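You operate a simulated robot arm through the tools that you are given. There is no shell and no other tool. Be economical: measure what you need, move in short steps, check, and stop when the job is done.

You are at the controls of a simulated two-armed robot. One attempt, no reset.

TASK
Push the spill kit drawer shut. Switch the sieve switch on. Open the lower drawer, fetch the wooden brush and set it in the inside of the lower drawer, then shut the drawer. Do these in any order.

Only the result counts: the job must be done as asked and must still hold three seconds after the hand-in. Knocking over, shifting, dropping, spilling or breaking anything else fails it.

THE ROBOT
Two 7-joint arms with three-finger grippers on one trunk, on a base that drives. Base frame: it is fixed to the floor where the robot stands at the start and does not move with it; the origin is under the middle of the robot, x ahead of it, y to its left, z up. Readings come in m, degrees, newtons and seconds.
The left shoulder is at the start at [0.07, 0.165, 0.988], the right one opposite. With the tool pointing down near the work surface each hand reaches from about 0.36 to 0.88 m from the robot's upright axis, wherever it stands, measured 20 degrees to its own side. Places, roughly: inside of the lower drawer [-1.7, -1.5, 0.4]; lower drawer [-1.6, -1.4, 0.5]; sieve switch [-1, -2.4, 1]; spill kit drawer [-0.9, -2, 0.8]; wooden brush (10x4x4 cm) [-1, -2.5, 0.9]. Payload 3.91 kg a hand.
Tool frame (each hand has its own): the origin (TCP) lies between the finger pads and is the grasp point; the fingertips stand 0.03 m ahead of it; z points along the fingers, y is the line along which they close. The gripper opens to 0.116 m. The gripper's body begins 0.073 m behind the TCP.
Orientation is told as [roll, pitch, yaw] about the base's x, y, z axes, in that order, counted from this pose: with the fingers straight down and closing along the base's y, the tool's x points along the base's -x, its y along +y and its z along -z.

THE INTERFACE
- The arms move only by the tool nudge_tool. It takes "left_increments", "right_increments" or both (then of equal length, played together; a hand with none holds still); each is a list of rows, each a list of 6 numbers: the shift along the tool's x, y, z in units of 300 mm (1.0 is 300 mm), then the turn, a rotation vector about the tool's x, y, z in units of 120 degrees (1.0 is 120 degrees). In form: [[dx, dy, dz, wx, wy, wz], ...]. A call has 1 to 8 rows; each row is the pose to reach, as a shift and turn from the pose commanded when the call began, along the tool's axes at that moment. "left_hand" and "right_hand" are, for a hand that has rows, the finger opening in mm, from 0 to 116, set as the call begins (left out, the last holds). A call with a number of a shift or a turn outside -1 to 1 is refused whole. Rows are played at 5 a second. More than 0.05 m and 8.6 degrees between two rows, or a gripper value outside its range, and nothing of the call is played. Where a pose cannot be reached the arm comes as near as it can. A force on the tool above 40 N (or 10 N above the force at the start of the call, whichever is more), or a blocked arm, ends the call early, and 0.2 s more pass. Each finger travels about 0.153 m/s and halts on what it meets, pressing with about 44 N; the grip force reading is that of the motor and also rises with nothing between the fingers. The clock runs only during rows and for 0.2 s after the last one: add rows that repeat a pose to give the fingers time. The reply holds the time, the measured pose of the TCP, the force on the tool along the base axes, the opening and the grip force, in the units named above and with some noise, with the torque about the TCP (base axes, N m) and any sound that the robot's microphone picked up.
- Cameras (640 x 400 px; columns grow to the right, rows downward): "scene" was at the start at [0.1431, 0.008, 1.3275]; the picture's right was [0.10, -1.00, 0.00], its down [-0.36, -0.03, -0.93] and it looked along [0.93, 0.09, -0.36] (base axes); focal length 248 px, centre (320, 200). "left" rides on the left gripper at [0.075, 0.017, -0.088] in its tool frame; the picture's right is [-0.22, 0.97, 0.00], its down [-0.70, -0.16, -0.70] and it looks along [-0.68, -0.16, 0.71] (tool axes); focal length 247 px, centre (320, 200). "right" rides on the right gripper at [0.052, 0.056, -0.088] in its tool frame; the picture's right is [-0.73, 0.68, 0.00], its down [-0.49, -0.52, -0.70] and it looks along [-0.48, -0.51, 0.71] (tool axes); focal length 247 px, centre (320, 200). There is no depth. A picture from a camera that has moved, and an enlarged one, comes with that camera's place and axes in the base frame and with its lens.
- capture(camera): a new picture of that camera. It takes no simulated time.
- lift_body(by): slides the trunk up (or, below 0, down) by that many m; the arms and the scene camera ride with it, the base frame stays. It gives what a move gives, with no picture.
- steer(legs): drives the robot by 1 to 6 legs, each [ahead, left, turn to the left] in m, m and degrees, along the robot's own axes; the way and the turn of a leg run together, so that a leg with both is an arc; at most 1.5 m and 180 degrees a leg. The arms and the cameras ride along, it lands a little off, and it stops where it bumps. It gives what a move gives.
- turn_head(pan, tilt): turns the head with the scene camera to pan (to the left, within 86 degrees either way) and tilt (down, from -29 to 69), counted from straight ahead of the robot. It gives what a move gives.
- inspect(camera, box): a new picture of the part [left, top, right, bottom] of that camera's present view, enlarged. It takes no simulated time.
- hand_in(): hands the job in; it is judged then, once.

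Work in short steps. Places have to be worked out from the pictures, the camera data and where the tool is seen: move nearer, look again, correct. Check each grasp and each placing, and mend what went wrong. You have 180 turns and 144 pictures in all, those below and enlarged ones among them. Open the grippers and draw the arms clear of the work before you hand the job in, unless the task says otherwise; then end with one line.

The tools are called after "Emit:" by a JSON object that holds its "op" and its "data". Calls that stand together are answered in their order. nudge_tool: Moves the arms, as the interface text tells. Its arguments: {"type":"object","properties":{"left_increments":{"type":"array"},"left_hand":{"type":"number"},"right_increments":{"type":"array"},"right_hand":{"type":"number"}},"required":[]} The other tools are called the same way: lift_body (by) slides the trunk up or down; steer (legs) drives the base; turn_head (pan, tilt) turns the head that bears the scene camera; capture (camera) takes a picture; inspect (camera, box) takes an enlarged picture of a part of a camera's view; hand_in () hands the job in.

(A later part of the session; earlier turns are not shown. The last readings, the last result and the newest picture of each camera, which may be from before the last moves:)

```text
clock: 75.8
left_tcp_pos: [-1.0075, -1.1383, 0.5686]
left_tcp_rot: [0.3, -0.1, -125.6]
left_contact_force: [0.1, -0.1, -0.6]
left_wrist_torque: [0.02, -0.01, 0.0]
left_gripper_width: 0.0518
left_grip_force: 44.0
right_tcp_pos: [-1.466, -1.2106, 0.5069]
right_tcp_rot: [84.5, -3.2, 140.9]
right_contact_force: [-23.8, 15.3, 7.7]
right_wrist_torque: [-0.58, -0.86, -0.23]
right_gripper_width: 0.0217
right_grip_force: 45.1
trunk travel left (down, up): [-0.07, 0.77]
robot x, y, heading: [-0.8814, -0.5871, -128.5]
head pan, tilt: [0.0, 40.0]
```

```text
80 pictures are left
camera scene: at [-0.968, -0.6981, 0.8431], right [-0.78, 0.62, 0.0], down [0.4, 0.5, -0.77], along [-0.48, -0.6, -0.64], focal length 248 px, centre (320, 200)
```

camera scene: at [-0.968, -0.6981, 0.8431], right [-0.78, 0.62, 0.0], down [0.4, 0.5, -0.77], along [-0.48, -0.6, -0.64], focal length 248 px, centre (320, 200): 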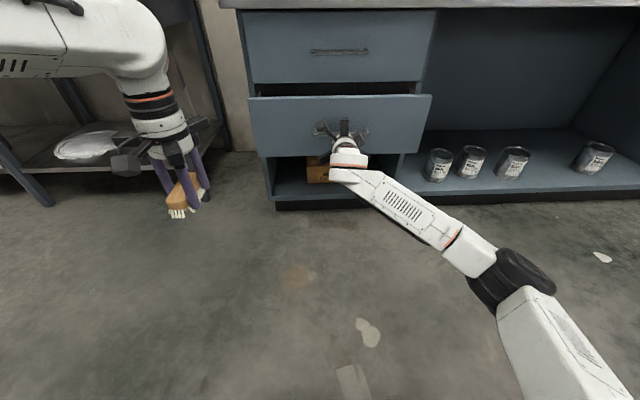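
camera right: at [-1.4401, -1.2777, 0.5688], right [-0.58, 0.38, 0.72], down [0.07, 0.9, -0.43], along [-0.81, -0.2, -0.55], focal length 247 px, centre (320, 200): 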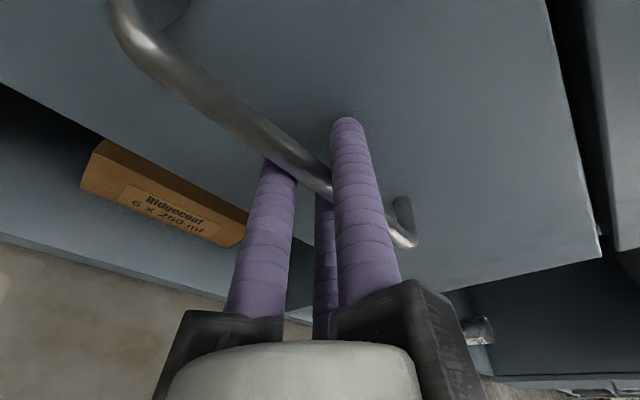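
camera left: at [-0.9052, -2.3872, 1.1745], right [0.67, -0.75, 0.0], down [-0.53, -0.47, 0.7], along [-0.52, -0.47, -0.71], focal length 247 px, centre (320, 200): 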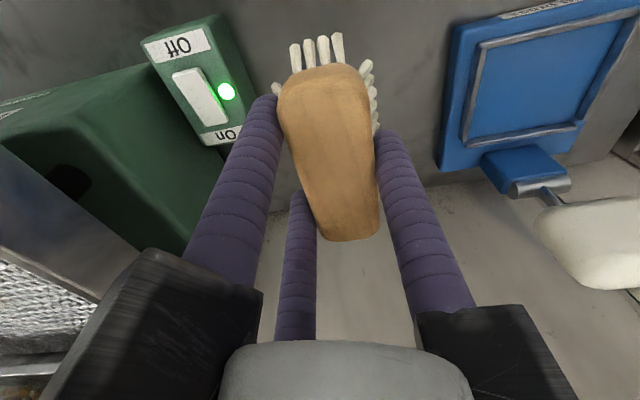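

The drawer slides out. I pull another 11 cm with a small rightward correction to relieve the side force.

Emit:
{"op": "steer", "data": {"legs": [[-0.11, -0.006, 0]]}}

Emit:
{"op": "capture", "data": {"camera": "scene"}}

```text
clock: 77.0
left_tcp_pos: [-0.9421, -1.0504, 0.5675]
left_tcp_rot: [0.1, -0.1, -125.4]
left_contact_force: [1.1, 0.0, -0.7]
left_wrist_torque: [-0.04, -0.01, 0.0]
left_gripper_width: 0.0517
left_grip_force: 43.2
right_tcp_pos: [-1.4019, -1.1211, 0.5075]
right_tcp_rot: [84.4, -3.3, 140.8]
right_contact_force: [-0.3, -0.6, 2.0]
right_wrist_torque: [-0.6, -0.9, -0.41]
right_gripper_width: 0.0217
right_grip_force: 44.9
trunk travel left (down, up): [-0.07, 0.77]
robot x, y, heading: [-0.8193, -0.5019, -128.6]
head pan, tilt: [0.0, 40.0]
```

```text
79 pictures are left
camera scene: at [-0.9033, -0.6095, 0.843], right [-0.78, 0.63, 0.0], down [0.4, 0.5, -0.77], along [-0.48, -0.6, -0.64], focal length 248 px, centre (320, 200)
```

scene: 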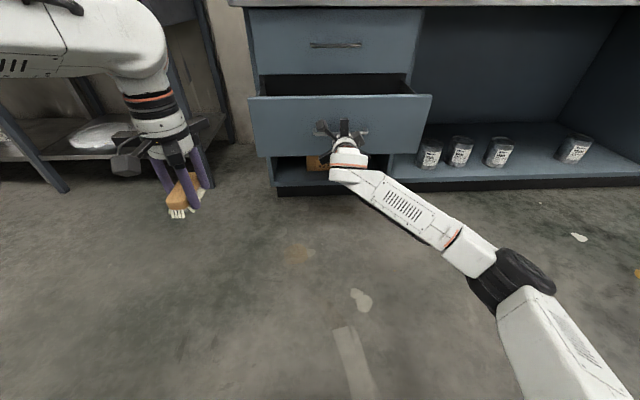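

Opened 23 cm. A further 5 cm gives comfortable room.

Emit:
{"op": "steer", "data": {"legs": [[-0.05, 0, 0]]}}

Emit:
{"op": "nudge_tool", "data": {"right_hand": 90, "right_increments": [[0, 0, 0, 0, 0, 0], [0, 0, 0, 0, 0, 0], [0, 0, 0, 0, 0, 0]]}}

Emit:
{"op": "capture", "data": {"camera": "right"}}

```text
clock: 77.9
left_tcp_pos: [-0.913, -1.0102, 0.5675]
left_tcp_rot: [0.2, 0.0, -125.6]
left_contact_force: [-0.3, -0.2, -1.1]
left_wrist_torque: [-0.03, -0.01, 0.0]
left_gripper_width: 0.0516
left_grip_force: 43.8
right_tcp_pos: [-1.3735, -1.0818, 0.5073]
right_tcp_rot: [84.5, -3.3, 140.6]
right_contact_force: [-9.4, 6.4, 2.1]
right_wrist_torque: [-0.71, -1.02, 0.81]
right_gripper_width: 0.0214
right_grip_force: 45.0
trunk travel left (down, up): [-0.07, 0.77]
robot x, y, heading: [-0.785, -0.4639, -128.6]
head pan, tilt: [0.0, 40.0]
```

```text
clock: 78.7
left_tcp_pos: [-0.912, -1.0113, 0.5685]
left_tcp_rot: [0.1, -0.1, -125.6]
left_contact_force: [0.1, 0.8, -0.4]
left_wrist_torque: [-0.03, 0.0, -0.01]
left_gripper_width: 0.0515
left_grip_force: 43.8
right_tcp_pos: [-1.3728, -1.0818, 0.5063]
right_tcp_rot: [84.5, -3.3, 140.7]
right_contact_force: [1.1, -0.2, -0.1]
right_wrist_torque: [-0.02, 0.02, -0.01]
right_gripper_width: 0.09
right_grip_force: 0.1
trunk travel left (down, up): [-0.07, 0.77]
robot x, y, heading: [-0.7924, -0.4647, -128.9]
head pan, tilt: [0.0, 40.0]
```

```text
78 pictures are left
camera right: at [-1.2763, -1.054, 0.5686], right [-0.58, 0.39, 0.72], down [0.08, 0.9, -0.42], along [-0.81, -0.19, -0.55], focal length 247 px, centre (320, 200)
```

right: 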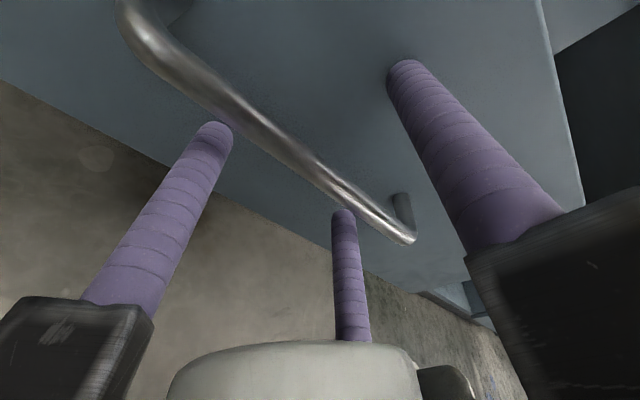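

Released. I back off from the handle, then move the right hand up, back and to the right, out of the way.

Emit:
{"op": "steer", "data": {"legs": [[-0.12, 0, 0]]}}

Emit:
{"op": "nudge_tool", "data": {"right_increments": [[-0.12, 0.06, -0.05, 0, 0, 0], [-0.24, 0.12, -0.1, 0, 0, 0], [-0.36, 0.18, -0.15, 0, 0, 0], [-0.48, 0.24, -0.2, 0, 0, 0], [-0.6, 0.3, -0.25, 0, 0, 0], [-0.72, 0.36, -0.3, 0, 0, 0]]}}

Emit:
{"op": "capture", "data": {"camera": "scene"}}

```text
clock: 79.9
left_tcp_pos: [-0.8366, -0.9165, 0.5674]
left_tcp_rot: [0.0, -0.2, -125.7]
left_contact_force: [-0.1, -0.4, -0.9]
left_wrist_torque: [0.0, 0.01, 0.0]
left_gripper_width: 0.0518
left_grip_force: 43.9
right_tcp_pos: [-1.2973, -0.9878, 0.5065]
right_tcp_rot: [84.5, -3.4, 140.7]
right_contact_force: [-0.2, -0.2, -0.6]
right_wrist_torque: [-0.03, 0.0, 0.0]
right_gripper_width: 0.0901
right_grip_force: 0.0
trunk travel left (down, up): [-0.07, 0.77]
robot x, y, heading: [-0.7136, -0.3726, -128.8]
head pan, tilt: [0.0, 40.0]
```

```text
clock: 81.3
left_tcp_pos: [-0.8364, -0.9173, 0.568]
left_tcp_rot: [0.0, -0.2, -125.6]
left_contact_force: [0.0, -0.6, -1.5]
left_wrist_torque: [0.02, 0.03, -0.04]
left_gripper_width: 0.0518
left_grip_force: 44.8
right_tcp_pos: [-1.4075, -0.7967, 0.6341]
right_tcp_rot: [84.3, -3.2, 140.7]
right_contact_force: [1.0, 0.2, -1.0]
right_wrist_torque: [0.0, 0.02, 0.0]
right_gripper_width: 0.0901
right_grip_force: 0.1
trunk travel left (down, up): [-0.07, 0.77]
robot x, y, heading: [-0.7124, -0.369, -128.6]
head pan, tilt: [0.0, 40.0]
```

```text
77 pictures are left
camera scene: at [-0.7973, -0.4772, 0.8429], right [-0.78, 0.63, 0.0], down [0.4, 0.5, -0.77], along [-0.48, -0.6, -0.64], focal length 248 px, centre (320, 200)
```

scene: 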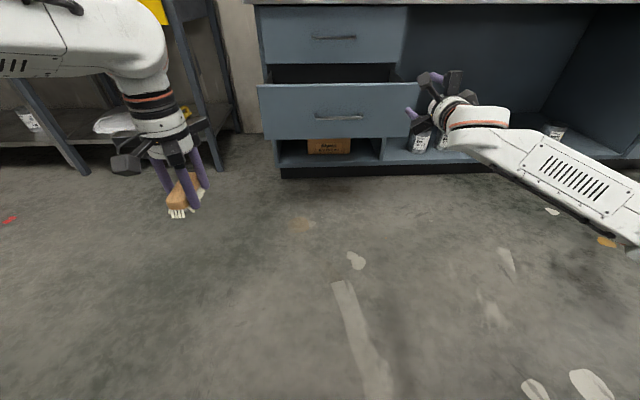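

I raise the body so the brush can pass over the drawer's edge, and pull the right hand further back.

Emit:
{"op": "lift_body", "data": {"by": 0.2}}

Emit:
{"op": "nudge_tool", "data": {"right_hand": 0, "right_increments": [[-0.05, 0.05, -0.13, 0, 0, 0], [-0.1, 0.1, -0.26, 0, 0, 0], [-0.15, 0.15, -0.39, 0, 0, 0], [-0.2, 0.2, -0.52, 0, 0, 0], [-0.25, 0.25, -0.65, 0, 0, 0]]}}

Emit:
{"op": "steer", "data": {"legs": [[0, -0.27, 0]]}}

Emit:
{"op": "capture", "data": {"camera": "scene"}}

```text
clock: 83.5
left_tcp_pos: [-0.8372, -0.9173, 0.7677]
left_tcp_rot: [0.1, 0.0, -125.6]
left_contact_force: [-0.3, 0.0, -0.4]
left_wrist_torque: [0.03, -0.04, -0.01]
left_gripper_width: 0.0518
left_grip_force: 44.2
right_tcp_pos: [-1.4075, -0.7962, 0.8343]
right_tcp_rot: [84.4, -3.2, 140.6]
right_contact_force: [0.6, 0.3, 0.0]
right_wrist_torque: [-0.04, -0.03, -0.01]
right_gripper_width: 0.09
right_grip_force: 0.1
trunk travel left (down, up): [-0.27, 0.57]
robot x, y, heading: [-0.7147, -0.373, -128.7]
head pan, tilt: [0.0, 40.0]
```

```text
clock: 84.7
left_tcp_pos: [-0.8372, -0.9174, 0.7681]
left_tcp_rot: [0.1, 0.0, -125.6]
left_contact_force: [0.1, -0.4, -0.2]
left_wrist_torque: [0.03, -0.03, -0.02]
left_gripper_width: 0.0518
left_grip_force: 43.8
right_tcp_pos: [-1.3414, -0.6076, 0.9326]
right_tcp_rot: [84.5, -3.4, 140.8]
right_contact_force: [-1.4, -0.6, 0.8]
right_wrist_torque: [-0.06, -0.04, 0.0]
right_gripper_width: 0.009
right_grip_force: 44.0
trunk travel left (down, up): [-0.27, 0.57]
robot x, y, heading: [-0.7134, -0.3709, -129.0]
head pan, tilt: [0.0, 40.0]
```

```text
clock: 86.6
left_tcp_pos: [-1.0479, -0.7482, 0.7677]
left_tcp_rot: [0.2, 0.0, -125.5]
left_contact_force: [-0.2, 0.6, -0.2]
left_wrist_torque: [-0.04, 0.03, -0.02]
left_gripper_width: 0.0516
left_grip_force: 43.7
right_tcp_pos: [-1.5541, -0.439, 0.9327]
right_tcp_rot: [84.5, -3.3, 140.7]
right_contact_force: [-0.6, 0.6, 0.4]
right_wrist_torque: [0.0, 0.02, -0.01]
right_gripper_width: 0.0094
right_grip_force: 44.4
trunk travel left (down, up): [-0.27, 0.57]
robot x, y, heading: [-0.9265, -0.1977, -128.7]
head pan, tilt: [0.0, 40.0]
```

```text
76 pictures are left
camera scene: at [-1.0084, -0.3078, 1.0429], right [-0.78, 0.63, 0.0], down [0.4, 0.5, -0.77], along [-0.48, -0.6, -0.64], focal length 248 px, centre (320, 200)
```

scene: 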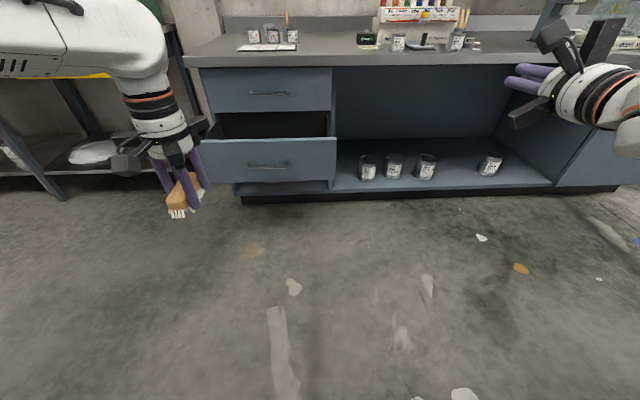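

The left hand (r=0.365) lines up with the drawer, and the brush clears its rim. Drive 0.5 m ahead.

Emit:
{"op": "steer", "data": {"legs": [[0.5, 0, 0]]}}

Emit:
{"op": "turn_head", "data": {"pan": 15, "tilt": 50}}

Emit:
{"op": "capture", "data": {"camera": "scene"}}

Emit:
{"op": "capture", "data": {"camera": "left"}}

```text
clock: 89.6
left_tcp_pos: [-1.367, -1.1417, 0.768]
left_tcp_rot: [0.1, 0.0, -125.8]
left_contact_force: [0.4, 0.1, -0.1]
left_wrist_torque: [0.0, 0.03, -0.02]
left_gripper_width: 0.0516
left_grip_force: 44.3
right_tcp_pos: [-1.8707, -0.829, 0.9331]
right_tcp_rot: [84.3, -3.2, 140.3]
right_contact_force: [-0.3, 0.9, 0.2]
right_wrist_torque: [-0.01, 0.02, -0.02]
right_gripper_width: 0.0092
right_grip_force: 43.7
trunk travel left (down, up): [-0.27, 0.57]
robot x, y, heading: [-1.2429, -0.5969, -128.9]
head pan, tilt: [0.0, 40.0]
```

```text
clock: 90.3
left_tcp_pos: [-1.3679, -1.1425, 0.7683]
left_tcp_rot: [0.1, -0.1, -125.8]
left_contact_force: [0.4, 0.1, -1.2]
left_wrist_torque: [0.02, 0.01, -0.01]
left_gripper_width: 0.0516
left_grip_force: 44.0
right_tcp_pos: [-1.8707, -0.8297, 0.9333]
right_tcp_rot: [84.5, -3.4, 140.4]
right_contact_force: [-0.1, -0.4, -0.2]
right_wrist_torque: [0.03, -0.01, 0.02]
right_gripper_width: 0.0089
right_grip_force: 44.5
trunk travel left (down, up): [-0.27, 0.57]
robot x, y, heading: [-1.2419, -0.5954, -129.1]
head pan, tilt: [15.0, 50.0]
```

```text
75 pictures are left
camera scene: at [-1.3035, -0.7055, 1.0288], right [-0.91, 0.41, 0.0], down [0.31, 0.7, -0.64], along [-0.26, -0.59, -0.77], focal length 248 px, centre (320, 200)
```

scene: 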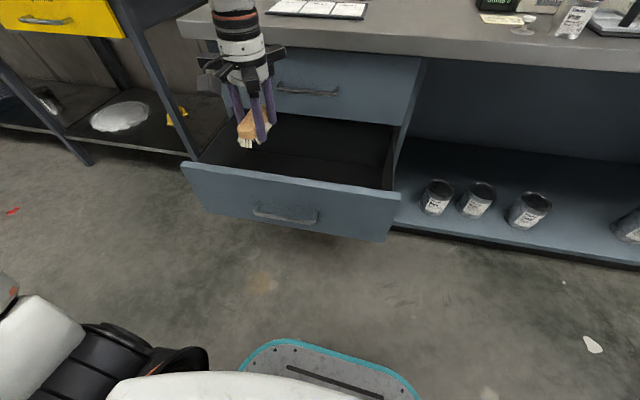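

```text
74 pictures are left
camera left: at [-1.3097, -1.0908, 0.8561], right [0.66, -0.75, 0.0], down [-0.54, -0.47, 0.7], along [-0.53, -0.46, -0.71], focal length 247 px, centre (320, 200)
```

left: 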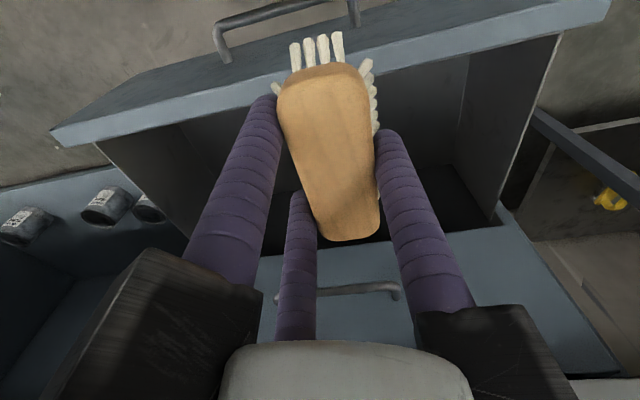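

The drawer is open and empty. I move the brush forward ~11 cm to be over the middle of the opening, clear of both the front panel and the upper handle.

Emit:
{"op": "nudge_tool", "data": {"left_increments": [[-0.12, 0, 0, 0, 0, 0], [-0.24, 0, 0, 0, 0, 0], [-0.36, 0, 0, 0, 0, 0]]}}

Emit:
{"op": "capture", "data": {"camera": "left"}}

Emit:
{"op": "capture", "data": {"camera": "scene"}}

```text
clock: 91.1
left_tcp_pos: [-1.4302, -1.2294, 0.7679]
left_tcp_rot: [0.1, 0.1, -126.0]
left_contact_force: [-0.6, -0.5, -0.2]
left_wrist_torque: [0.01, -0.01, -0.01]
left_gripper_width: 0.0516
left_grip_force: 43.7
right_tcp_pos: [-1.8715, -0.8285, 0.9325]
right_tcp_rot: [84.5, -3.3, 140.6]
right_contact_force: [0.1, -0.6, -0.3]
right_wrist_torque: [0.02, 0.0, 0.03]
right_gripper_width: 0.0091
right_grip_force: 44.0
trunk travel left (down, up): [-0.27, 0.57]
robot x, y, heading: [-1.2435, -0.5942, -128.9]
head pan, tilt: [15.0, 50.0]
```

```text
73 pictures are left
camera left: at [-1.3734, -1.1791, 0.856], right [0.66, -0.75, 0.0], down [-0.54, -0.47, 0.7], along [-0.53, -0.46, -0.71], focal length 247 px, centre (320, 200)
```

left: 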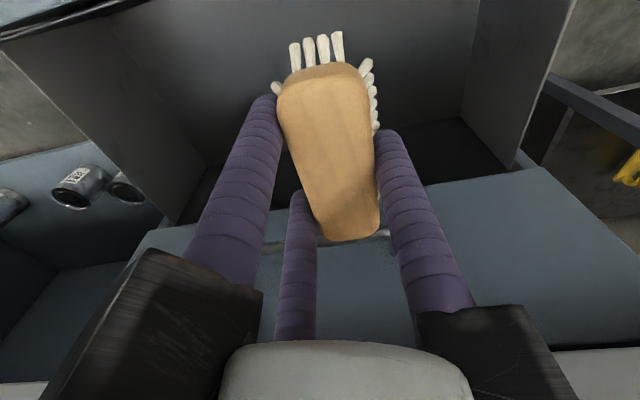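

```text
72 pictures are left
camera scene: at [-1.3039, -0.7058, 1.0286], right [-0.91, 0.41, 0.0], down [0.31, 0.7, -0.64], along [-0.26, -0.59, -0.77], focal length 248 px, centre (320, 200)
```

scene: 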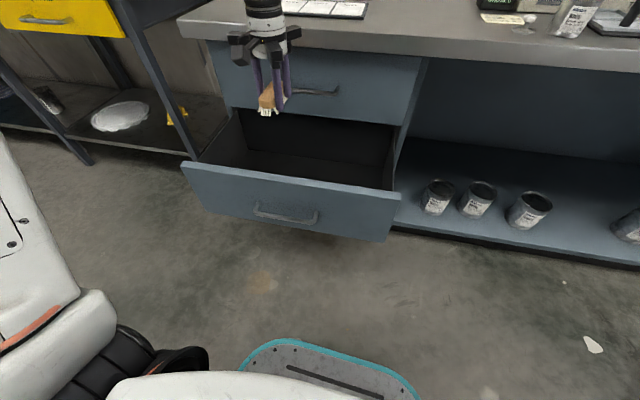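

Space is between the front panel's inner face (d≈1.78) and the upper handle (d≈1.99). I shift 2 cm further in and lower to z 0.57.

Emit:
{"op": "nudge_tool", "data": {"left_increments": [[-0.067, 0, 0.1, 0, 0, 0], [-0.067, 0, 0.24, 0, 0, 0], [-0.067, 0, 0.38, 0, 0, 0], [-0.067, 0, 0.52, 0, 0, 0], [-0.067, 0, 0.66, 0, 0, 0]]}}

Emit:
{"op": "capture", "data": {"camera": "left"}}

Emit:
{"op": "inspect", "data": {"camera": "scene", "box": [170, 0, 420, 250]}}

```text
clock: 92.3
left_tcp_pos: [-1.4421, -1.2454, 0.571]
left_tcp_rot: [0.1, -0.2, -125.8]
left_contact_force: [0.7, 0.1, -0.2]
left_wrist_torque: [0.01, 0.04, -0.04]
left_gripper_width: 0.0518
left_grip_force: 43.1
right_tcp_pos: [-1.8732, -0.8297, 0.9321]
right_tcp_rot: [84.5, -3.3, 140.4]
right_contact_force: [-0.2, -0.8, -0.1]
right_wrist_torque: [-0.01, -0.01, 0.03]
right_gripper_width: 0.0088
right_grip_force: 43.6
trunk travel left (down, up): [-0.27, 0.57]
robot x, y, heading: [-1.2397, -0.5907, -128.7]
head pan, tilt: [15.0, 50.0]
```

```text
71 pictures are left
camera left: at [-1.3847, -1.1958, 0.6588], right [0.66, -0.75, 0.0], down [-0.54, -0.47, 0.7], along [-0.53, -0.46, -0.71], focal length 247 px, centre (320, 200)
```

left: 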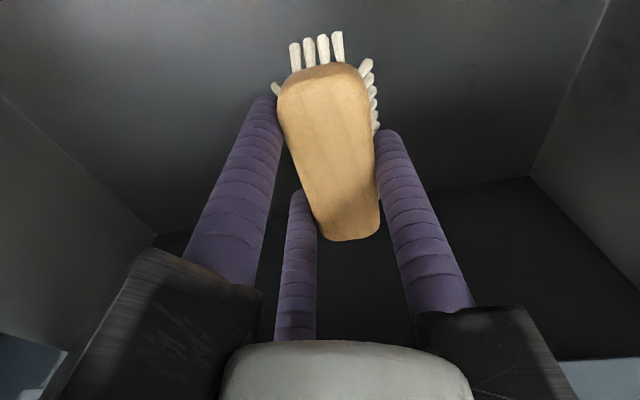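

```text
1.60 times, centred on (295, 125) of scene
camera zoom: at [-1.3037, -0.7059, 1.0287], right [-0.91, 0.41, 0.0], down [0.31, 0.7, -0.64], along [-0.26, -0.59, -0.77], focal length 397 px, centre (360, 320)
```

zoom: 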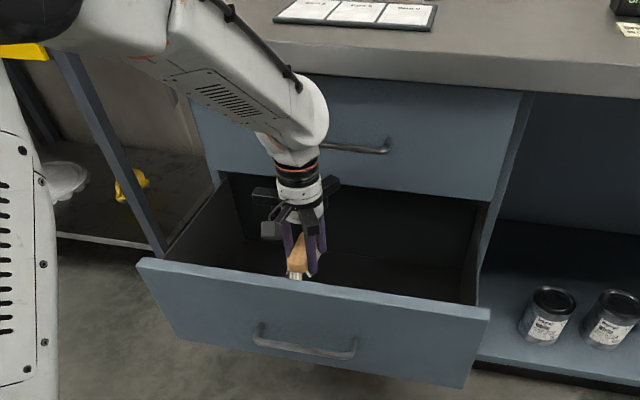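

Clear on all sides. Lower further toward the floor in small steps, watching force.

Emit:
{"op": "nudge_tool", "data": {"left_increments": [[0, 0, 0.1, 0, 0, 0], [0, 0, 0.2, 0, 0, 0], [0, 0, 0.27, 0, 0, 0]]}}

Emit:
{"op": "nudge_tool", "data": {"left_increments": [[0, 0, 0.02, 0, 0, 0], [0, 0, 0.04, 0, 0, 0], [0, 0, 0.06, 0, 0, 0]]}}

Emit:
{"op": "capture", "data": {"camera": "left"}}

```text
clock: 93.1
left_tcp_pos: [-1.4423, -1.2452, 0.4874]
left_tcp_rot: [0.2, -0.1, -125.8]
left_contact_force: [-0.5, 0.2, 0.1]
left_wrist_torque: [-0.01, -0.03, -0.01]
left_gripper_width: 0.0515
left_grip_force: 44.4
right_tcp_pos: [-1.8722, -0.8306, 0.9324]
right_tcp_rot: [84.4, -3.4, 140.3]
right_contact_force: [-0.7, 0.1, 0.2]
right_wrist_torque: [-0.02, 0.01, 0.0]
right_gripper_width: 0.0091
right_grip_force: 44.5
trunk travel left (down, up): [-0.27, 0.57]
robot x, y, heading: [-1.2418, -0.5957, -129.1]
head pan, tilt: [15.0, 50.0]
```

```text
clock: 93.9
left_tcp_pos: [-1.4424, -1.2454, 0.4716]
left_tcp_rot: [0.1, 0.0, -125.9]
left_contact_force: [-0.6, 0.3, -0.8]
left_wrist_torque: [-0.01, -0.01, -0.02]
left_gripper_width: 0.0516
left_grip_force: 44.7
right_tcp_pos: [-1.8718, -0.8302, 0.9325]
right_tcp_rot: [84.4, -3.4, 140.3]
right_contact_force: [0.3, -0.2, 0.1]
right_wrist_torque: [-0.01, 0.02, 0.03]
right_gripper_width: 0.0089
right_grip_force: 44.1
trunk travel left (down, up): [-0.27, 0.57]
robot x, y, heading: [-1.2419, -0.5986, -129.4]
head pan, tilt: [15.0, 50.0]
```

```text
69 pictures are left
camera left: at [-1.3847, -1.195, 0.559], right [0.66, -0.75, 0.0], down [-0.54, -0.47, 0.7], along [-0.53, -0.46, -0.71], focal length 247 px, centre (320, 200)
```

left: 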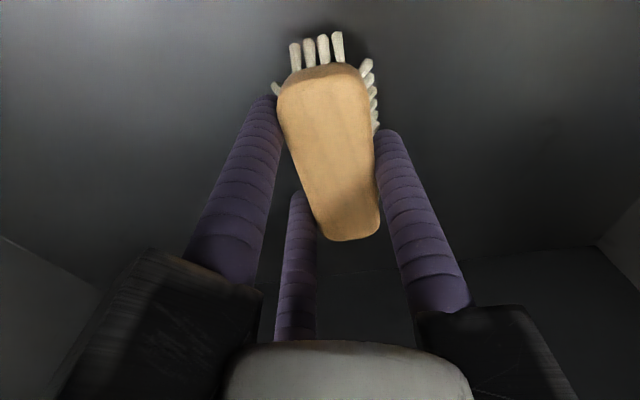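

No contact yet; continue in 4 mm steps.

Emit:
{"op": "nudge_tool", "data": {"left_increments": [[0, 0, 0.013, 0, 0, 0], [0, 0, 0.026, 0, 0, 0], [0, 0, 0.039, 0, 0, 0], [0, 0, 0.052, 0, 0, 0], [0, 0, 0.065, 0, 0, 0]]}}

```text
clock: 95.1
left_tcp_pos: [-1.4452, -1.2503, 0.4607]
left_tcp_rot: [0.1, -1.1, -125.9]
left_contact_force: [-1.2, -1.6, 22.8]
left_wrist_torque: [0.58, -0.61, -0.03]
left_gripper_width: 0.0516
left_grip_force: 44.6
right_tcp_pos: [-1.8704, -0.8287, 0.9332]
right_tcp_rot: [84.5, -3.3, 140.4]
right_contact_force: [-1.1, 0.4, -0.7]
right_wrist_torque: [0.0, -0.01, -0.01]
right_gripper_width: 0.0092
right_grip_force: 44.1
trunk travel left (down, up): [-0.27, 0.57]
robot x, y, heading: [-1.2399, -0.5921, -129.0]
head pan, tilt: [15.0, 50.0]
stopped in row 5 (left hand): the force on the tool passed its limit at 43 N (the readings are from after the stop); the commanded pose is now the measured one
```

The brush has touched the drawer floor. I unload by 2 mm and open the fingers.

Emit:
{"op": "nudge_tool", "data": {"left_increments": [[0, 0, -0.007, 0, 0, 0], [0, 0, -0.007, 0, 0, 0]]}}

Emit:
{"op": "nudge_tool", "data": {"left_hand": 90, "left_increments": [[0, 0, 0, 0, 0, 0], [0, 0, 0, 0, 0, 0], [0, 0, 0, 0, 0, 0]]}}

Emit:
{"op": "capture", "data": {"camera": "left"}}

```text
clock: 95.7
left_tcp_pos: [-1.4437, -1.2472, 0.4605]
left_tcp_rot: [0.1, -0.7, -125.8]
left_contact_force: [-2.2, -0.2, 16.6]
left_wrist_torque: [-0.14, 0.05, 0.01]
left_gripper_width: 0.0515
left_grip_force: 43.7
right_tcp_pos: [-1.8713, -0.8286, 0.9333]
right_tcp_rot: [84.4, -3.3, 140.4]
right_contact_force: [0.7, 0.0, 0.7]
right_wrist_torque: [0.05, 0.0, 0.05]
right_gripper_width: 0.0087
right_grip_force: 43.8
trunk travel left (down, up): [-0.27, 0.57]
robot x, y, heading: [-1.2404, -0.5986, -129.0]
head pan, tilt: [15.0, 50.0]
```

```text
clock: 96.5
left_tcp_pos: [-1.4443, -1.2483, 0.4581]
left_tcp_rot: [0.1, -0.5, -126.0]
left_contact_force: [0.2, 0.5, 0.2]
left_wrist_torque: [0.02, -0.01, 0.0]
left_gripper_width: 0.0901
left_grip_force: 0.0
right_tcp_pos: [-1.8721, -0.8297, 0.9327]
right_tcp_rot: [84.4, -3.3, 140.4]
right_contact_force: [-1.0, -0.6, -1.0]
right_wrist_torque: [0.01, 0.0, -0.04]
right_gripper_width: 0.0091
right_grip_force: 43.8
trunk travel left (down, up): [-0.27, 0.57]
robot x, y, heading: [-1.2414, -0.5951, -128.8]
head pan, tilt: [15.0, 50.0]
```

```text
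68 pictures are left
camera left: at [-1.3862, -1.1968, 0.5461], right [0.66, -0.75, 0.0], down [-0.53, -0.46, 0.71], along [-0.53, -0.47, -0.71], focal length 247 px, centre (320, 200)
```

left: 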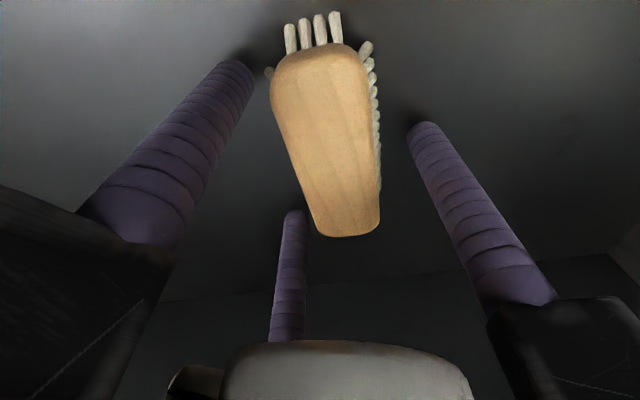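

The brush is released and rests on the floor of the drawer. I withdraw straight up.

Emit:
{"op": "nudge_tool", "data": {"left_increments": [[0, 0, -0.1, 0, 0, 0], [0, 0, -0.24, 0, 0, 0], [0, 0, -0.4, 0, 0, 0], [0, 0, -0.56, 0, 0, 0], [0, 0, -0.72, 0, 0, 0], [0, 0, -0.88, 0, 0, 0]]}}

Emit:
{"op": "capture", "data": {"camera": "left"}}

Emit:
{"op": "capture", "data": {"camera": "scene"}}

```text
clock: 97.9
left_tcp_pos: [-1.444, -1.2441, 0.7244]
left_tcp_rot: [0.1, -0.7, -125.9]
left_contact_force: [-0.7, 0.3, -0.3]
left_wrist_torque: [0.01, 0.01, 0.01]
left_gripper_width: 0.09
left_grip_force: 0.0
right_tcp_pos: [-1.8719, -0.8301, 0.9323]
right_tcp_rot: [84.6, -3.3, 140.4]
right_contact_force: [-0.3, -0.2, 0.2]
right_wrist_torque: [-0.02, 0.01, 0.02]
right_gripper_width: 0.0092
right_grip_force: 43.8
trunk travel left (down, up): [-0.27, 0.57]
robot x, y, heading: [-1.2386, -0.5923, -128.9]
head pan, tilt: [15.0, 50.0]
```

```text
67 pictures are left
camera left: at [-1.386, -1.1931, 0.8116], right [0.66, -0.75, 0.0], down [-0.53, -0.46, 0.71], along [-0.53, -0.47, -0.71], focal length 247 px, centre (320, 200)
```

left: 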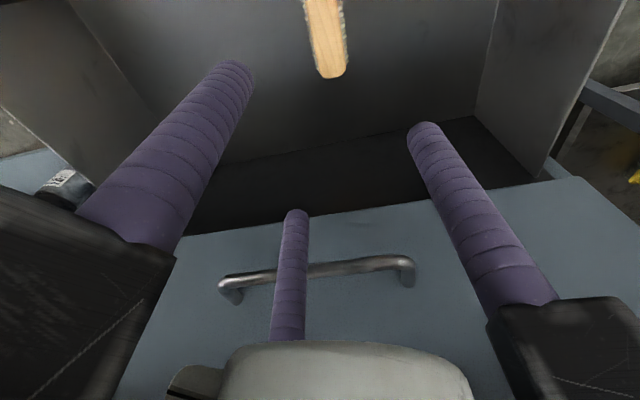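

```text
66 pictures are left
camera scene: at [-1.3032, -0.705, 1.0288], right [-0.91, 0.41, 0.0], down [0.31, 0.7, -0.64], along [-0.26, -0.59, -0.77], focal length 248 px, centre (320, 200)
```

scene: 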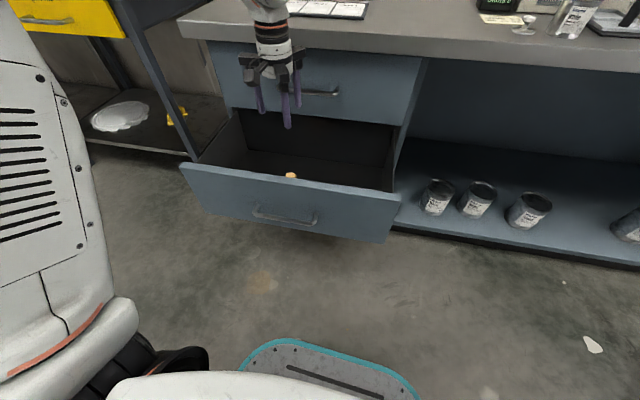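

The brush lies flat inside the drawer. I drive back, and draw the left arm in a little.

Emit:
{"op": "steer", "data": {"legs": [[-0.5, 0, 0]]}}

Emit:
{"op": "nudge_tool", "data": {"left_increments": [[0.12, 0, -0.05, 0, 0, 0], [0.24, 0, -0.1, 0, 0, 0], [0.36, 0, -0.15, 0, 0, 0]]}}

Emit:
{"op": "steer", "data": {"legs": [[0, 0.27, 0]]}}

Emit:
{"op": "nudge_tool", "data": {"right_increments": [[0.05, -0.05, 0.13, 0, 0, 0], [0.1, -0.1, 0.26, 0, 0, 0], [0.15, -0.15, 0.39, 0, 0, 0], [0.2, -0.2, 0.52, 0, 0, 0], [0.25, -0.25, 0.65, 0, 0, 0]]}}

Emit:
{"op": "lift_body", "data": {"by": -0.2}}

Emit:
{"op": "turn_head", "data": {"pan": 0, "tilt": 40}}

Emit:
{"op": "capture", "data": {"camera": "scene"}}

```text
clock: 100.8
left_tcp_pos: [-1.1309, -0.8566, 0.7238]
left_tcp_rot: [0.2, -0.6, -126.0]
left_contact_force: [0.3, 0.3, -0.3]
left_wrist_torque: [-0.01, 0.02, -0.01]
left_gripper_width: 0.0902
left_grip_force: 0.0
right_tcp_pos: [-1.5581, -0.4403, 0.9324]
right_tcp_rot: [84.4, -3.2, 140.3]
right_contact_force: [0.2, 0.2, 1.0]
right_wrist_torque: [-0.02, 0.0, 0.0]
right_gripper_width: 0.009
right_grip_force: 43.8
trunk travel left (down, up): [-0.27, 0.57]
robot x, y, heading: [-0.9258, -0.2078, -129.2]
head pan, tilt: [15.0, 50.0]
```

```text
clock: 101.7
left_tcp_pos: [-1.0706, -0.7641, 0.7681]
left_tcp_rot: [2.4, -0.8, -126.4]
left_contact_force: [0.3, 0.2, 1.3]
left_wrist_torque: [-0.06, 0.07, -0.02]
left_gripper_width: 0.0899
left_grip_force: 0.1
right_tcp_pos: [-1.5585, -0.4397, 0.9329]
right_tcp_rot: [84.5, -3.2, 140.3]
right_contact_force: [-1.2, 1.7, -1.0]
right_wrist_torque: [-0.05, 0.0, 0.12]
right_gripper_width: 0.0089
right_grip_force: 44.1
trunk travel left (down, up): [-0.27, 0.57]
robot x, y, heading: [-0.9257, -0.2098, -129.0]
head pan, tilt: [15.0, 50.0]
```

```text
clock: 103.6
left_tcp_pos: [-0.859, -0.9389, 0.7673]
left_tcp_rot: [0.0, -0.7, -126.1]
left_contact_force: [0.3, 0.0, 0.1]
left_wrist_torque: [0.02, 0.03, 0.04]
left_gripper_width: 0.0898
left_grip_force: 0.1
right_tcp_pos: [-1.3486, -0.611, 0.9334]
right_tcp_rot: [84.5, -3.4, 140.2]
right_contact_force: [0.2, 0.7, 0.5]
right_wrist_torque: [0.0, 0.01, -0.01]
right_gripper_width: 0.0092
right_grip_force: 43.9
trunk travel left (down, up): [-0.27, 0.57]
robot x, y, heading: [-0.7203, -0.3819, -129.1]
head pan, tilt: [15.0, 50.0]
```

```text
clock: 104.8
left_tcp_pos: [-0.8615, -0.9385, 0.7657]
left_tcp_rot: [0.1, -0.4, -126.2]
left_contact_force: [-0.3, 0.4, 0.0]
left_wrist_torque: [0.01, -0.09, 0.02]
left_gripper_width: 0.0899
left_grip_force: 0.1
right_tcp_pos: [-1.4182, -0.7993, 0.8321]
right_tcp_rot: [84.4, -3.3, 140.1]
right_contact_force: [-0.5, 0.7, -0.1]
right_wrist_torque: [0.03, 0.0, 0.06]
right_gripper_width: 0.0092
right_grip_force: 43.8
trunk travel left (down, up): [-0.27, 0.57]
robot x, y, heading: [-0.7175, -0.3804, -129.4]
head pan, tilt: [15.0, 50.0]
```

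```text
clock: 106.9
left_tcp_pos: [-0.8599, -0.9399, 0.5679]
left_tcp_rot: [0.1, -0.7, -126.0]
left_contact_force: [-1.3, 0.1, -0.5]
left_wrist_torque: [-0.01, 0.0, -0.02]
left_gripper_width: 0.0903
left_grip_force: 0.3
right_tcp_pos: [-1.4159, -0.7976, 0.6356]
right_tcp_rot: [84.5, -3.3, 140.2]
right_contact_force: [0.6, 0.2, 0.3]
right_wrist_torque: [-0.01, -0.02, -0.02]
right_gripper_width: 0.0089
right_grip_force: 44.1
trunk travel left (down, up): [-0.07, 0.77]
robot x, y, heading: [-0.7147, -0.3765, -129.3]
head pan, tilt: [15.0, 50.0]
```

```text
clock: 107.7
left_tcp_pos: [-0.8593, -0.938, 0.5669]
left_tcp_rot: [0.1, -0.6, -126.1]
left_contact_force: [-0.9, 0.5, 0.9]
left_wrist_torque: [-0.04, 0.02, -0.01]
left_gripper_width: 0.09
left_grip_force: 0.0
right_tcp_pos: [-1.4153, -0.7985, 0.6346]
right_tcp_rot: [84.5, -3.4, 140.2]
right_contact_force: [0.0, 1.2, -0.4]
right_wrist_torque: [-0.01, -0.02, 0.0]
right_gripper_width: 0.0091
right_grip_force: 44.3
trunk travel left (down, up): [-0.07, 0.77]
robot x, y, heading: [-0.7216, -0.3794, -129.3]
head pan, tilt: [0.0, 40.0]
```

```text
65 pictures are left
camera scene: at [-0.8027, -0.4838, 0.8429], right [-0.78, 0.63, 0.0], down [0.41, 0.5, -0.77], along [-0.48, -0.59, -0.64], focal length 248 px, centre (320, 200)
```

scene: 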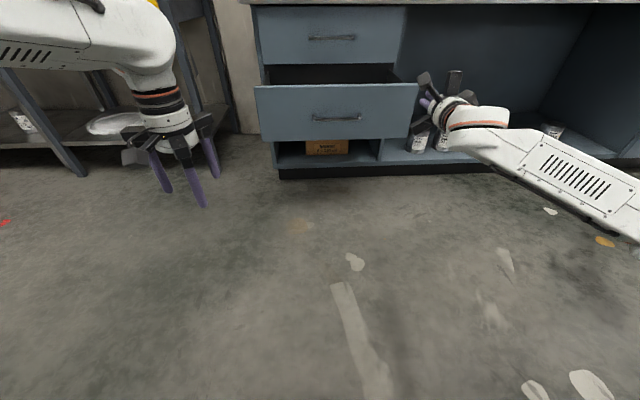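

I bring the closed right hand to the drawer's middle, just above handle height.

Emit:
{"op": "nudge_tool", "data": {"right_increments": [[0.14, -0.05, 0.03, 0, 0, 0], [0.28, -0.1, 0.06, 0, 0, 0], [0.42, -0.15, 0.1, 0, 0, 0], [0.56, -0.2, 0.14, 0, 0, 0], [0.7, -0.26, 0.18, 0, 0, 0]]}}

Emit:
{"op": "capture", "data": {"camera": "right"}}

Emit:
{"op": "capture", "data": {"camera": "scene"}}

```text
clock: 108.9
left_tcp_pos: [-0.8604, -0.9388, 0.5664]
left_tcp_rot: [0.1, -0.6, -126.1]
left_contact_force: [0.3, -0.4, -0.6]
left_wrist_torque: [-0.01, -0.04, 0.02]
left_gripper_width: 0.0897
left_grip_force: 0.1
right_tcp_pos: [-1.289, -0.9647, 0.538]
right_tcp_rot: [84.4, -3.3, 140.1]
right_contact_force: [0.5, 0.9, 0.3]
right_wrist_torque: [0.02, -0.01, 0.02]
right_gripper_width: 0.0091
right_grip_force: 43.9
trunk travel left (down, up): [-0.07, 0.77]
robot x, y, heading: [-0.716, -0.3789, -129.4]
head pan, tilt: [0.0, 40.0]
```

```text
64 pictures are left
camera right: at [-1.1922, -0.9382, 0.6005], right [-0.57, 0.39, 0.72], down [0.09, 0.9, -0.42], along [-0.82, -0.18, -0.55], focal length 247 px, centre (320, 200)
```

right: 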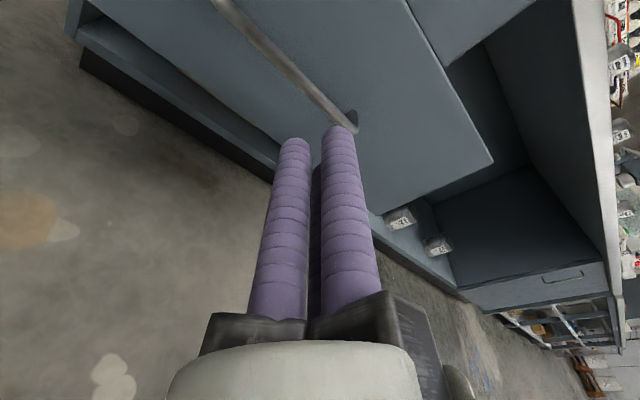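

```text
63 pictures are left
camera scene: at [-0.8028, -0.4837, 0.843], right [-0.77, 0.63, 0.0], down [0.41, 0.5, -0.77], along [-0.48, -0.59, -0.64], focal length 248 px, centre (320, 200)
```

scene: 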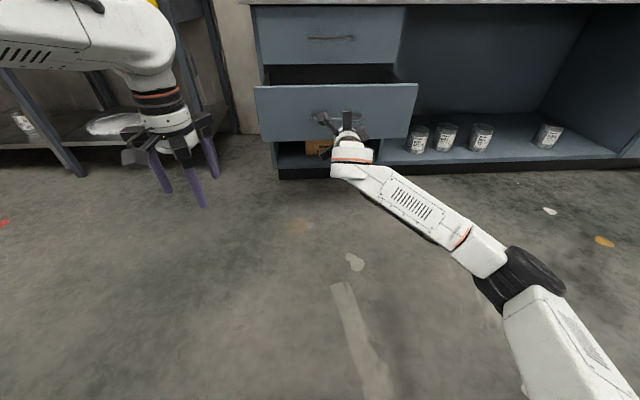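

I raise 2 cm to press above the bar, then drive ahead to push.

Emit:
{"op": "nudge_tool", "data": {"right_increments": [[0, 0.04, 0, 0, 0, 0], [0, 0.08, 0, 0, 0, 0]]}}

Emit:
{"op": "steer", "data": {"legs": [[0.2, 0, 0]]}}

Emit:
{"op": "capture", "data": {"camera": "right"}}

Emit:
{"op": "inspect", "data": {"camera": "scene", "box": [230, 30, 450, 180]}}

```text
clock: 109.5
left_tcp_pos: [-0.8588, -0.9391, 0.5683]
left_tcp_rot: [0.2, -0.6, -126.1]
left_contact_force: [-0.4, 0.4, 0.6]
left_wrist_torque: [0.0, -0.01, -0.02]
left_gripper_width: 0.0901
left_grip_force: 0.0
right_tcp_pos: [-1.2869, -0.9674, 0.5628]
right_tcp_rot: [84.4, -3.3, 140.3]
right_contact_force: [0.0, 0.0, -0.5]
right_wrist_torque: [-0.01, -0.01, 0.01]
right_gripper_width: 0.0091
right_grip_force: 43.5
trunk travel left (down, up): [-0.07, 0.77]
robot x, y, heading: [-0.7152, -0.3767, -129.1]
head pan, tilt: [0.0, 40.0]
```

```text
clock: 111.1
left_tcp_pos: [-0.986, -1.0951, 0.568]
left_tcp_rot: [0.1, -0.5, -126.1]
left_contact_force: [-1.0, 0.3, -0.7]
left_wrist_torque: [0.0, 0.01, 0.0]
left_gripper_width: 0.09
left_grip_force: 0.1
right_tcp_pos: [-1.4147, -1.1233, 0.5626]
right_tcp_rot: [84.3, -3.4, 140.2]
right_contact_force: [1.1, 0.1, 0.3]
right_wrist_torque: [0.01, -0.04, -0.02]
right_gripper_width: 0.0089
right_grip_force: 43.3
trunk travel left (down, up): [-0.07, 0.77]
robot x, y, heading: [-0.8467, -0.532, -129.2]
head pan, tilt: [0.0, 40.0]
```

```text
62 pictures are left
camera right: at [-1.3183, -1.0967, 0.625], right [-0.57, 0.39, 0.72], down [0.08, 0.9, -0.42], along [-0.81, -0.18, -0.55], focal length 247 px, centre (320, 200)
```

right: 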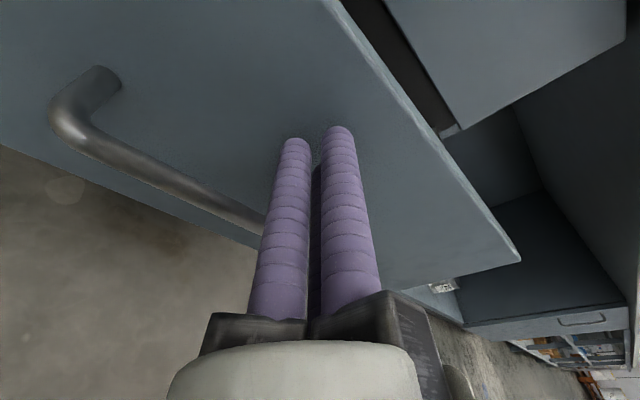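

```text
2.67 times, centred on (340, 105) of scene
camera zoom: at [-0.9297, -0.6397, 0.8429], right [-0.78, 0.63, 0.0], down [0.41, 0.5, -0.77], along [-0.48, -0.59, -0.64], focal length 661 px, centre (267, 453)
```

zoom: 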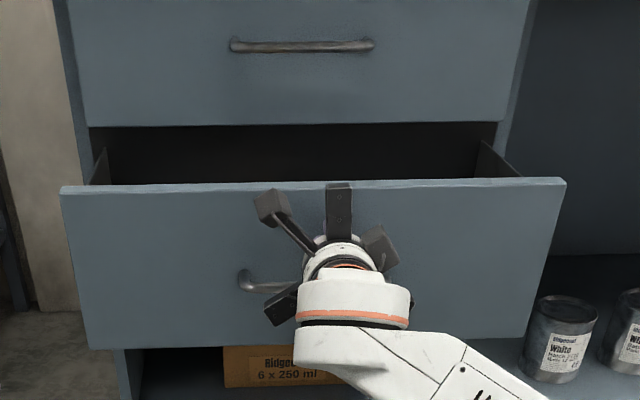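

Fingertips press on the panel above the bar. Push on 0.18 m.

Emit:
{"op": "steer", "data": {"legs": [[0.18, 0, 0]]}}

Emit:
{"op": "inspect", "data": {"camera": "scene", "box": [230, 30, 450, 180]}}

```text
clock: 112.6
left_tcp_pos: [-1.0978, -1.2333, 0.5666]
left_tcp_rot: [0.0, -0.4, -126.1]
left_contact_force: [0.1, 0.6, 0.1]
left_wrist_torque: [0.01, -0.01, -0.03]
left_gripper_width: 0.0897
left_grip_force: 0.1
right_tcp_pos: [-1.5279, -1.2617, 0.5628]
right_tcp_rot: [84.5, -3.3, 140.3]
right_contact_force: [0.1, 1.1, 0.3]
right_wrist_torque: [-0.01, 0.04, 0.0]
right_gripper_width: 0.0088
right_grip_force: 44.0
trunk travel left (down, up): [-0.07, 0.77]
robot x, y, heading: [-0.9591, -0.6717, -129.2]
head pan, tilt: [0.0, 40.0]
```

```text
2.67 times, centred on (340, 105) of scene
camera zoom: at [-1.042, -0.7776, 0.8429], right [-0.78, 0.63, 0.0], down [0.41, 0.5, -0.77], along [-0.48, -0.59, -0.64], focal length 661 px, centre (267, 453)
```

zoom: 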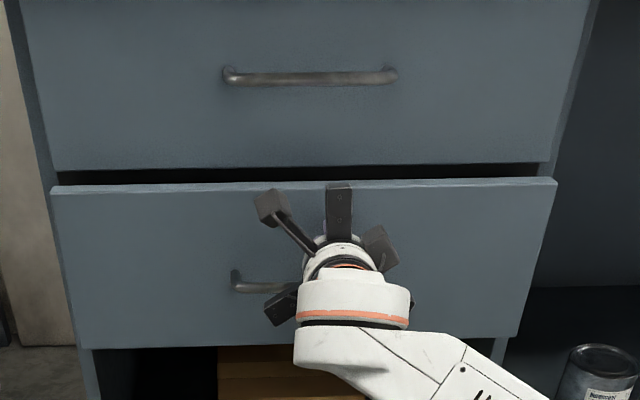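

A few centimetres remain. Push 5 cm more.

Emit:
{"op": "steer", "data": {"legs": [[0.05, 0, 0]]}}

Emit:
{"op": "inspect", "data": {"camera": "scene", "box": [230, 30, 450, 180]}}

```text
clock: 113.6
left_tcp_pos: [-1.1279, -1.2686, 0.5664]
left_tcp_rot: [0.0, -0.5, -126.0]
left_contact_force: [-0.1, -0.5, 0.0]
left_wrist_torque: [-0.03, -0.01, 0.01]
left_gripper_width: 0.0899
left_grip_force: 0.0
right_tcp_pos: [-1.5533, -1.2963, 0.5617]
right_tcp_rot: [84.4, -3.5, 140.3]
right_contact_force: [0.9, 2.0, 1.3]
right_wrist_torque: [0.0, 0.01, 0.0]
right_gripper_width: 0.0091
right_grip_force: 44.4
trunk travel left (down, up): [-0.07, 0.77]
robot x, y, heading: [-0.9861, -0.7074, -129.4]
head pan, tilt: [0.0, 40.0]
stopped in leg 1: the force on the tool passed its limit at 114 N (the readings are from after the stop); the commanded pose is now the measured one
```

```text
2.67 times, centred on (340, 105) of scene
camera zoom: at [-1.0715, -0.8135, 0.843], right [-0.77, 0.63, 0.0], down [0.41, 0.5, -0.77], along [-0.48, -0.59, -0.64], focal length 661 px, centre (267, 453)
```

zoom: 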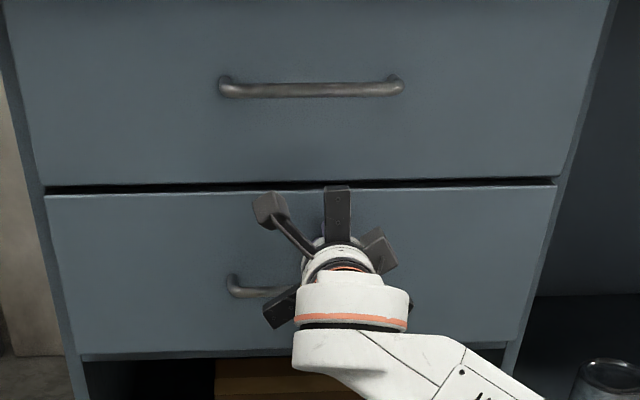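

A hard stop at the closed position (tip d≈2.008, as before opening). I back away and check the drawer.

Emit:
{"op": "steer", "data": {"legs": [[-0.35, 0, 0]]}}

Emit:
{"op": "lift_body", "data": {"by": 0.4}}

Emit:
{"op": "capture", "data": {"camera": "scene"}}

Emit:
{"op": "inspect", "data": {"camera": "scene", "box": [230, 130, 450, 280]}}

```text
clock: 115.9
left_tcp_pos: [-0.9033, -0.9946, 0.5658]
left_tcp_rot: [0.0, -0.7, -125.9]
left_contact_force: [-0.9, 0.4, 0.5]
left_wrist_torque: [-0.01, 0.01, 0.02]
left_gripper_width: 0.0899
left_grip_force: 0.0
right_tcp_pos: [-1.3297, -1.0225, 0.5616]
right_tcp_rot: [84.3, -3.5, 140.4]
right_contact_force: [0.8, -0.4, -0.6]
right_wrist_torque: [-0.01, 0.03, -0.02]
right_gripper_width: 0.0092
right_grip_force: 44.2
trunk travel left (down, up): [-0.07, 0.77]
robot x, y, heading: [-0.7666, -0.4335, -128.9]
head pan, tilt: [0.0, 40.0]
```

```text
clock: 119.7
left_tcp_pos: [-0.9032, -0.9959, 0.9659]
left_tcp_rot: [0.0, -0.6, -126.0]
left_contact_force: [0.8, 0.3, 0.3]
left_wrist_torque: [0.03, 0.02, 0.03]
left_gripper_width: 0.0902
left_grip_force: 0.1
right_tcp_pos: [-1.3298, -1.0233, 0.9619]
right_tcp_rot: [84.4, -3.5, 140.4]
right_contact_force: [0.4, 0.3, 1.0]
right_wrist_torque: [0.01, -0.01, 0.02]
right_gripper_width: 0.0091
right_grip_force: 44.2
trunk travel left (down, up): [-0.47, 0.37]
robot x, y, heading: [-0.7616, -0.4333, -129.2]
head pan, tilt: [0.0, 40.0]
```

```text
58 pictures are left
camera scene: at [-0.848, -0.5397, 1.2429], right [-0.78, 0.63, 0.0], down [0.41, 0.5, -0.77], along [-0.48, -0.59, -0.64], focal length 248 px, centre (320, 200)
```

scene: 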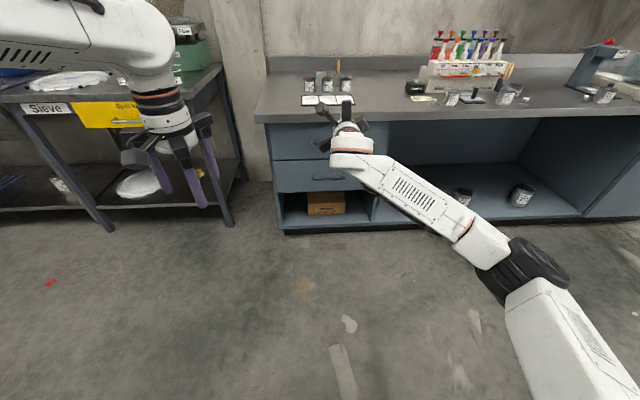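

```text
2.67 times, centred on (340, 205) of scene
camera zoom: at [-0.848, -0.5397, 1.2429], right [-0.78, 0.63, 0.0], down [0.41, 0.5, -0.77], along [-0.48, -0.59, -0.64], focal length 661 px, centre (267, 187)
```

zoom: 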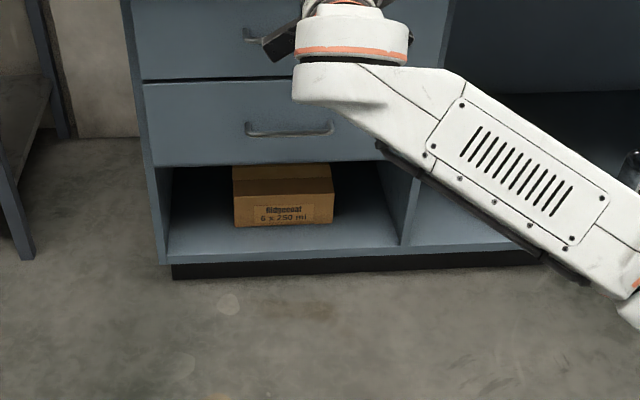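

The drawer is flush shut. I back further off, open both grippers, and take a last look at the sieve table.

Emit:
{"op": "steer", "data": {"legs": [[-0.4, 0, 0]]}}

Emit:
{"op": "nudge_tool", "data": {"right_hand": 110, "left_hand": 110, "right_increments": [[0, 0, 0, 0, 0, 0], [0, 0, 0, 0, 0, 0], [0, 0, 0, 0, 0, 0], [0, 0, 0, 0, 0, 0]], "left_increments": [[0, 0, 0, 0, 0, 0], [0, 0, 0, 0, 0, 0], [0, 0, 0, 0, 0, 0], [0, 0, 0, 0, 0, 0]]}}

Emit:
{"op": "turn_head", "data": {"pan": 12, "tilt": 25}}

Emit:
{"op": "capture", "data": {"camera": "scene"}}

```text
clock: 122.2
left_tcp_pos: [-0.6519, -0.6874, 0.9666]
left_tcp_rot: [0.0, -0.5, -125.7]
left_contact_force: [-0.2, 0.9, 0.7]
left_wrist_torque: [-0.04, -0.01, -0.02]
left_gripper_width: 0.0899
left_grip_force: 0.0
right_tcp_pos: [-1.0788, -0.7162, 0.9627]
right_tcp_rot: [84.4, -3.5, 140.5]
right_contact_force: [0.3, 0.7, 0.4]
right_wrist_torque: [0.05, -0.01, 0.01]
right_gripper_width: 0.0088
right_grip_force: 44.1
trunk travel left (down, up): [-0.47, 0.37]
robot x, y, heading: [-0.5126, -0.1297, -129.1]
head pan, tilt: [0.0, 40.0]
```

```text
clock: 123.2
left_tcp_pos: [-0.6538, -0.6888, 0.9665]
left_tcp_rot: [0.0, -0.6, -125.7]
left_contact_force: [0.7, 0.1, 0.3]
left_wrist_torque: [0.01, 0.03, 0.0]
left_gripper_width: 0.1098
left_grip_force: 0.1
right_tcp_pos: [-1.0788, -0.7157, 0.9619]
right_tcp_rot: [84.3, -3.5, 140.4]
right_contact_force: [0.1, 0.1, -0.1]
right_wrist_torque: [-0.03, 0.03, -0.02]
right_gripper_width: 0.11
right_grip_force: 0.0
trunk travel left (down, up): [-0.47, 0.37]
robot x, y, heading: [-0.5125, -0.1223, -128.9]
head pan, tilt: [0.0, 40.0]
```

```text
clock: 124.0
left_tcp_pos: [-0.6527, -0.6879, 0.9667]
left_tcp_rot: [-0.1, -0.5, -125.8]
left_contact_force: [0.5, 0.4, 0.3]
left_wrist_torque: [0.0, -0.01, -0.01]
left_gripper_width: 0.1101
left_grip_force: 0.1
right_tcp_pos: [-1.0796, -0.7166, 0.9622]
right_tcp_rot: [84.4, -3.5, 140.5]
right_contact_force: [-0.7, -0.5, 0.3]
right_wrist_torque: [0.02, 0.01, 0.02]
right_gripper_width: 0.1101
right_grip_force: 0.2
trunk travel left (down, up): [-0.47, 0.37]
robot x, y, heading: [-0.513, -0.1274, -128.9]
head pan, tilt: [12.0, 25.0]
```

```text
56 pictures are left
camera scene: at [-0.5866, -0.2483, 1.2662], right [-0.89, 0.46, 0.0], down [0.19, 0.38, -0.91], along [-0.41, -0.81, -0.42], focal length 248 px, centre (320, 200)
```

scene: 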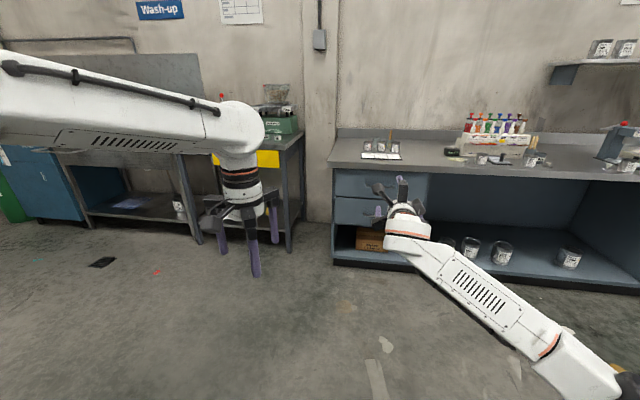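

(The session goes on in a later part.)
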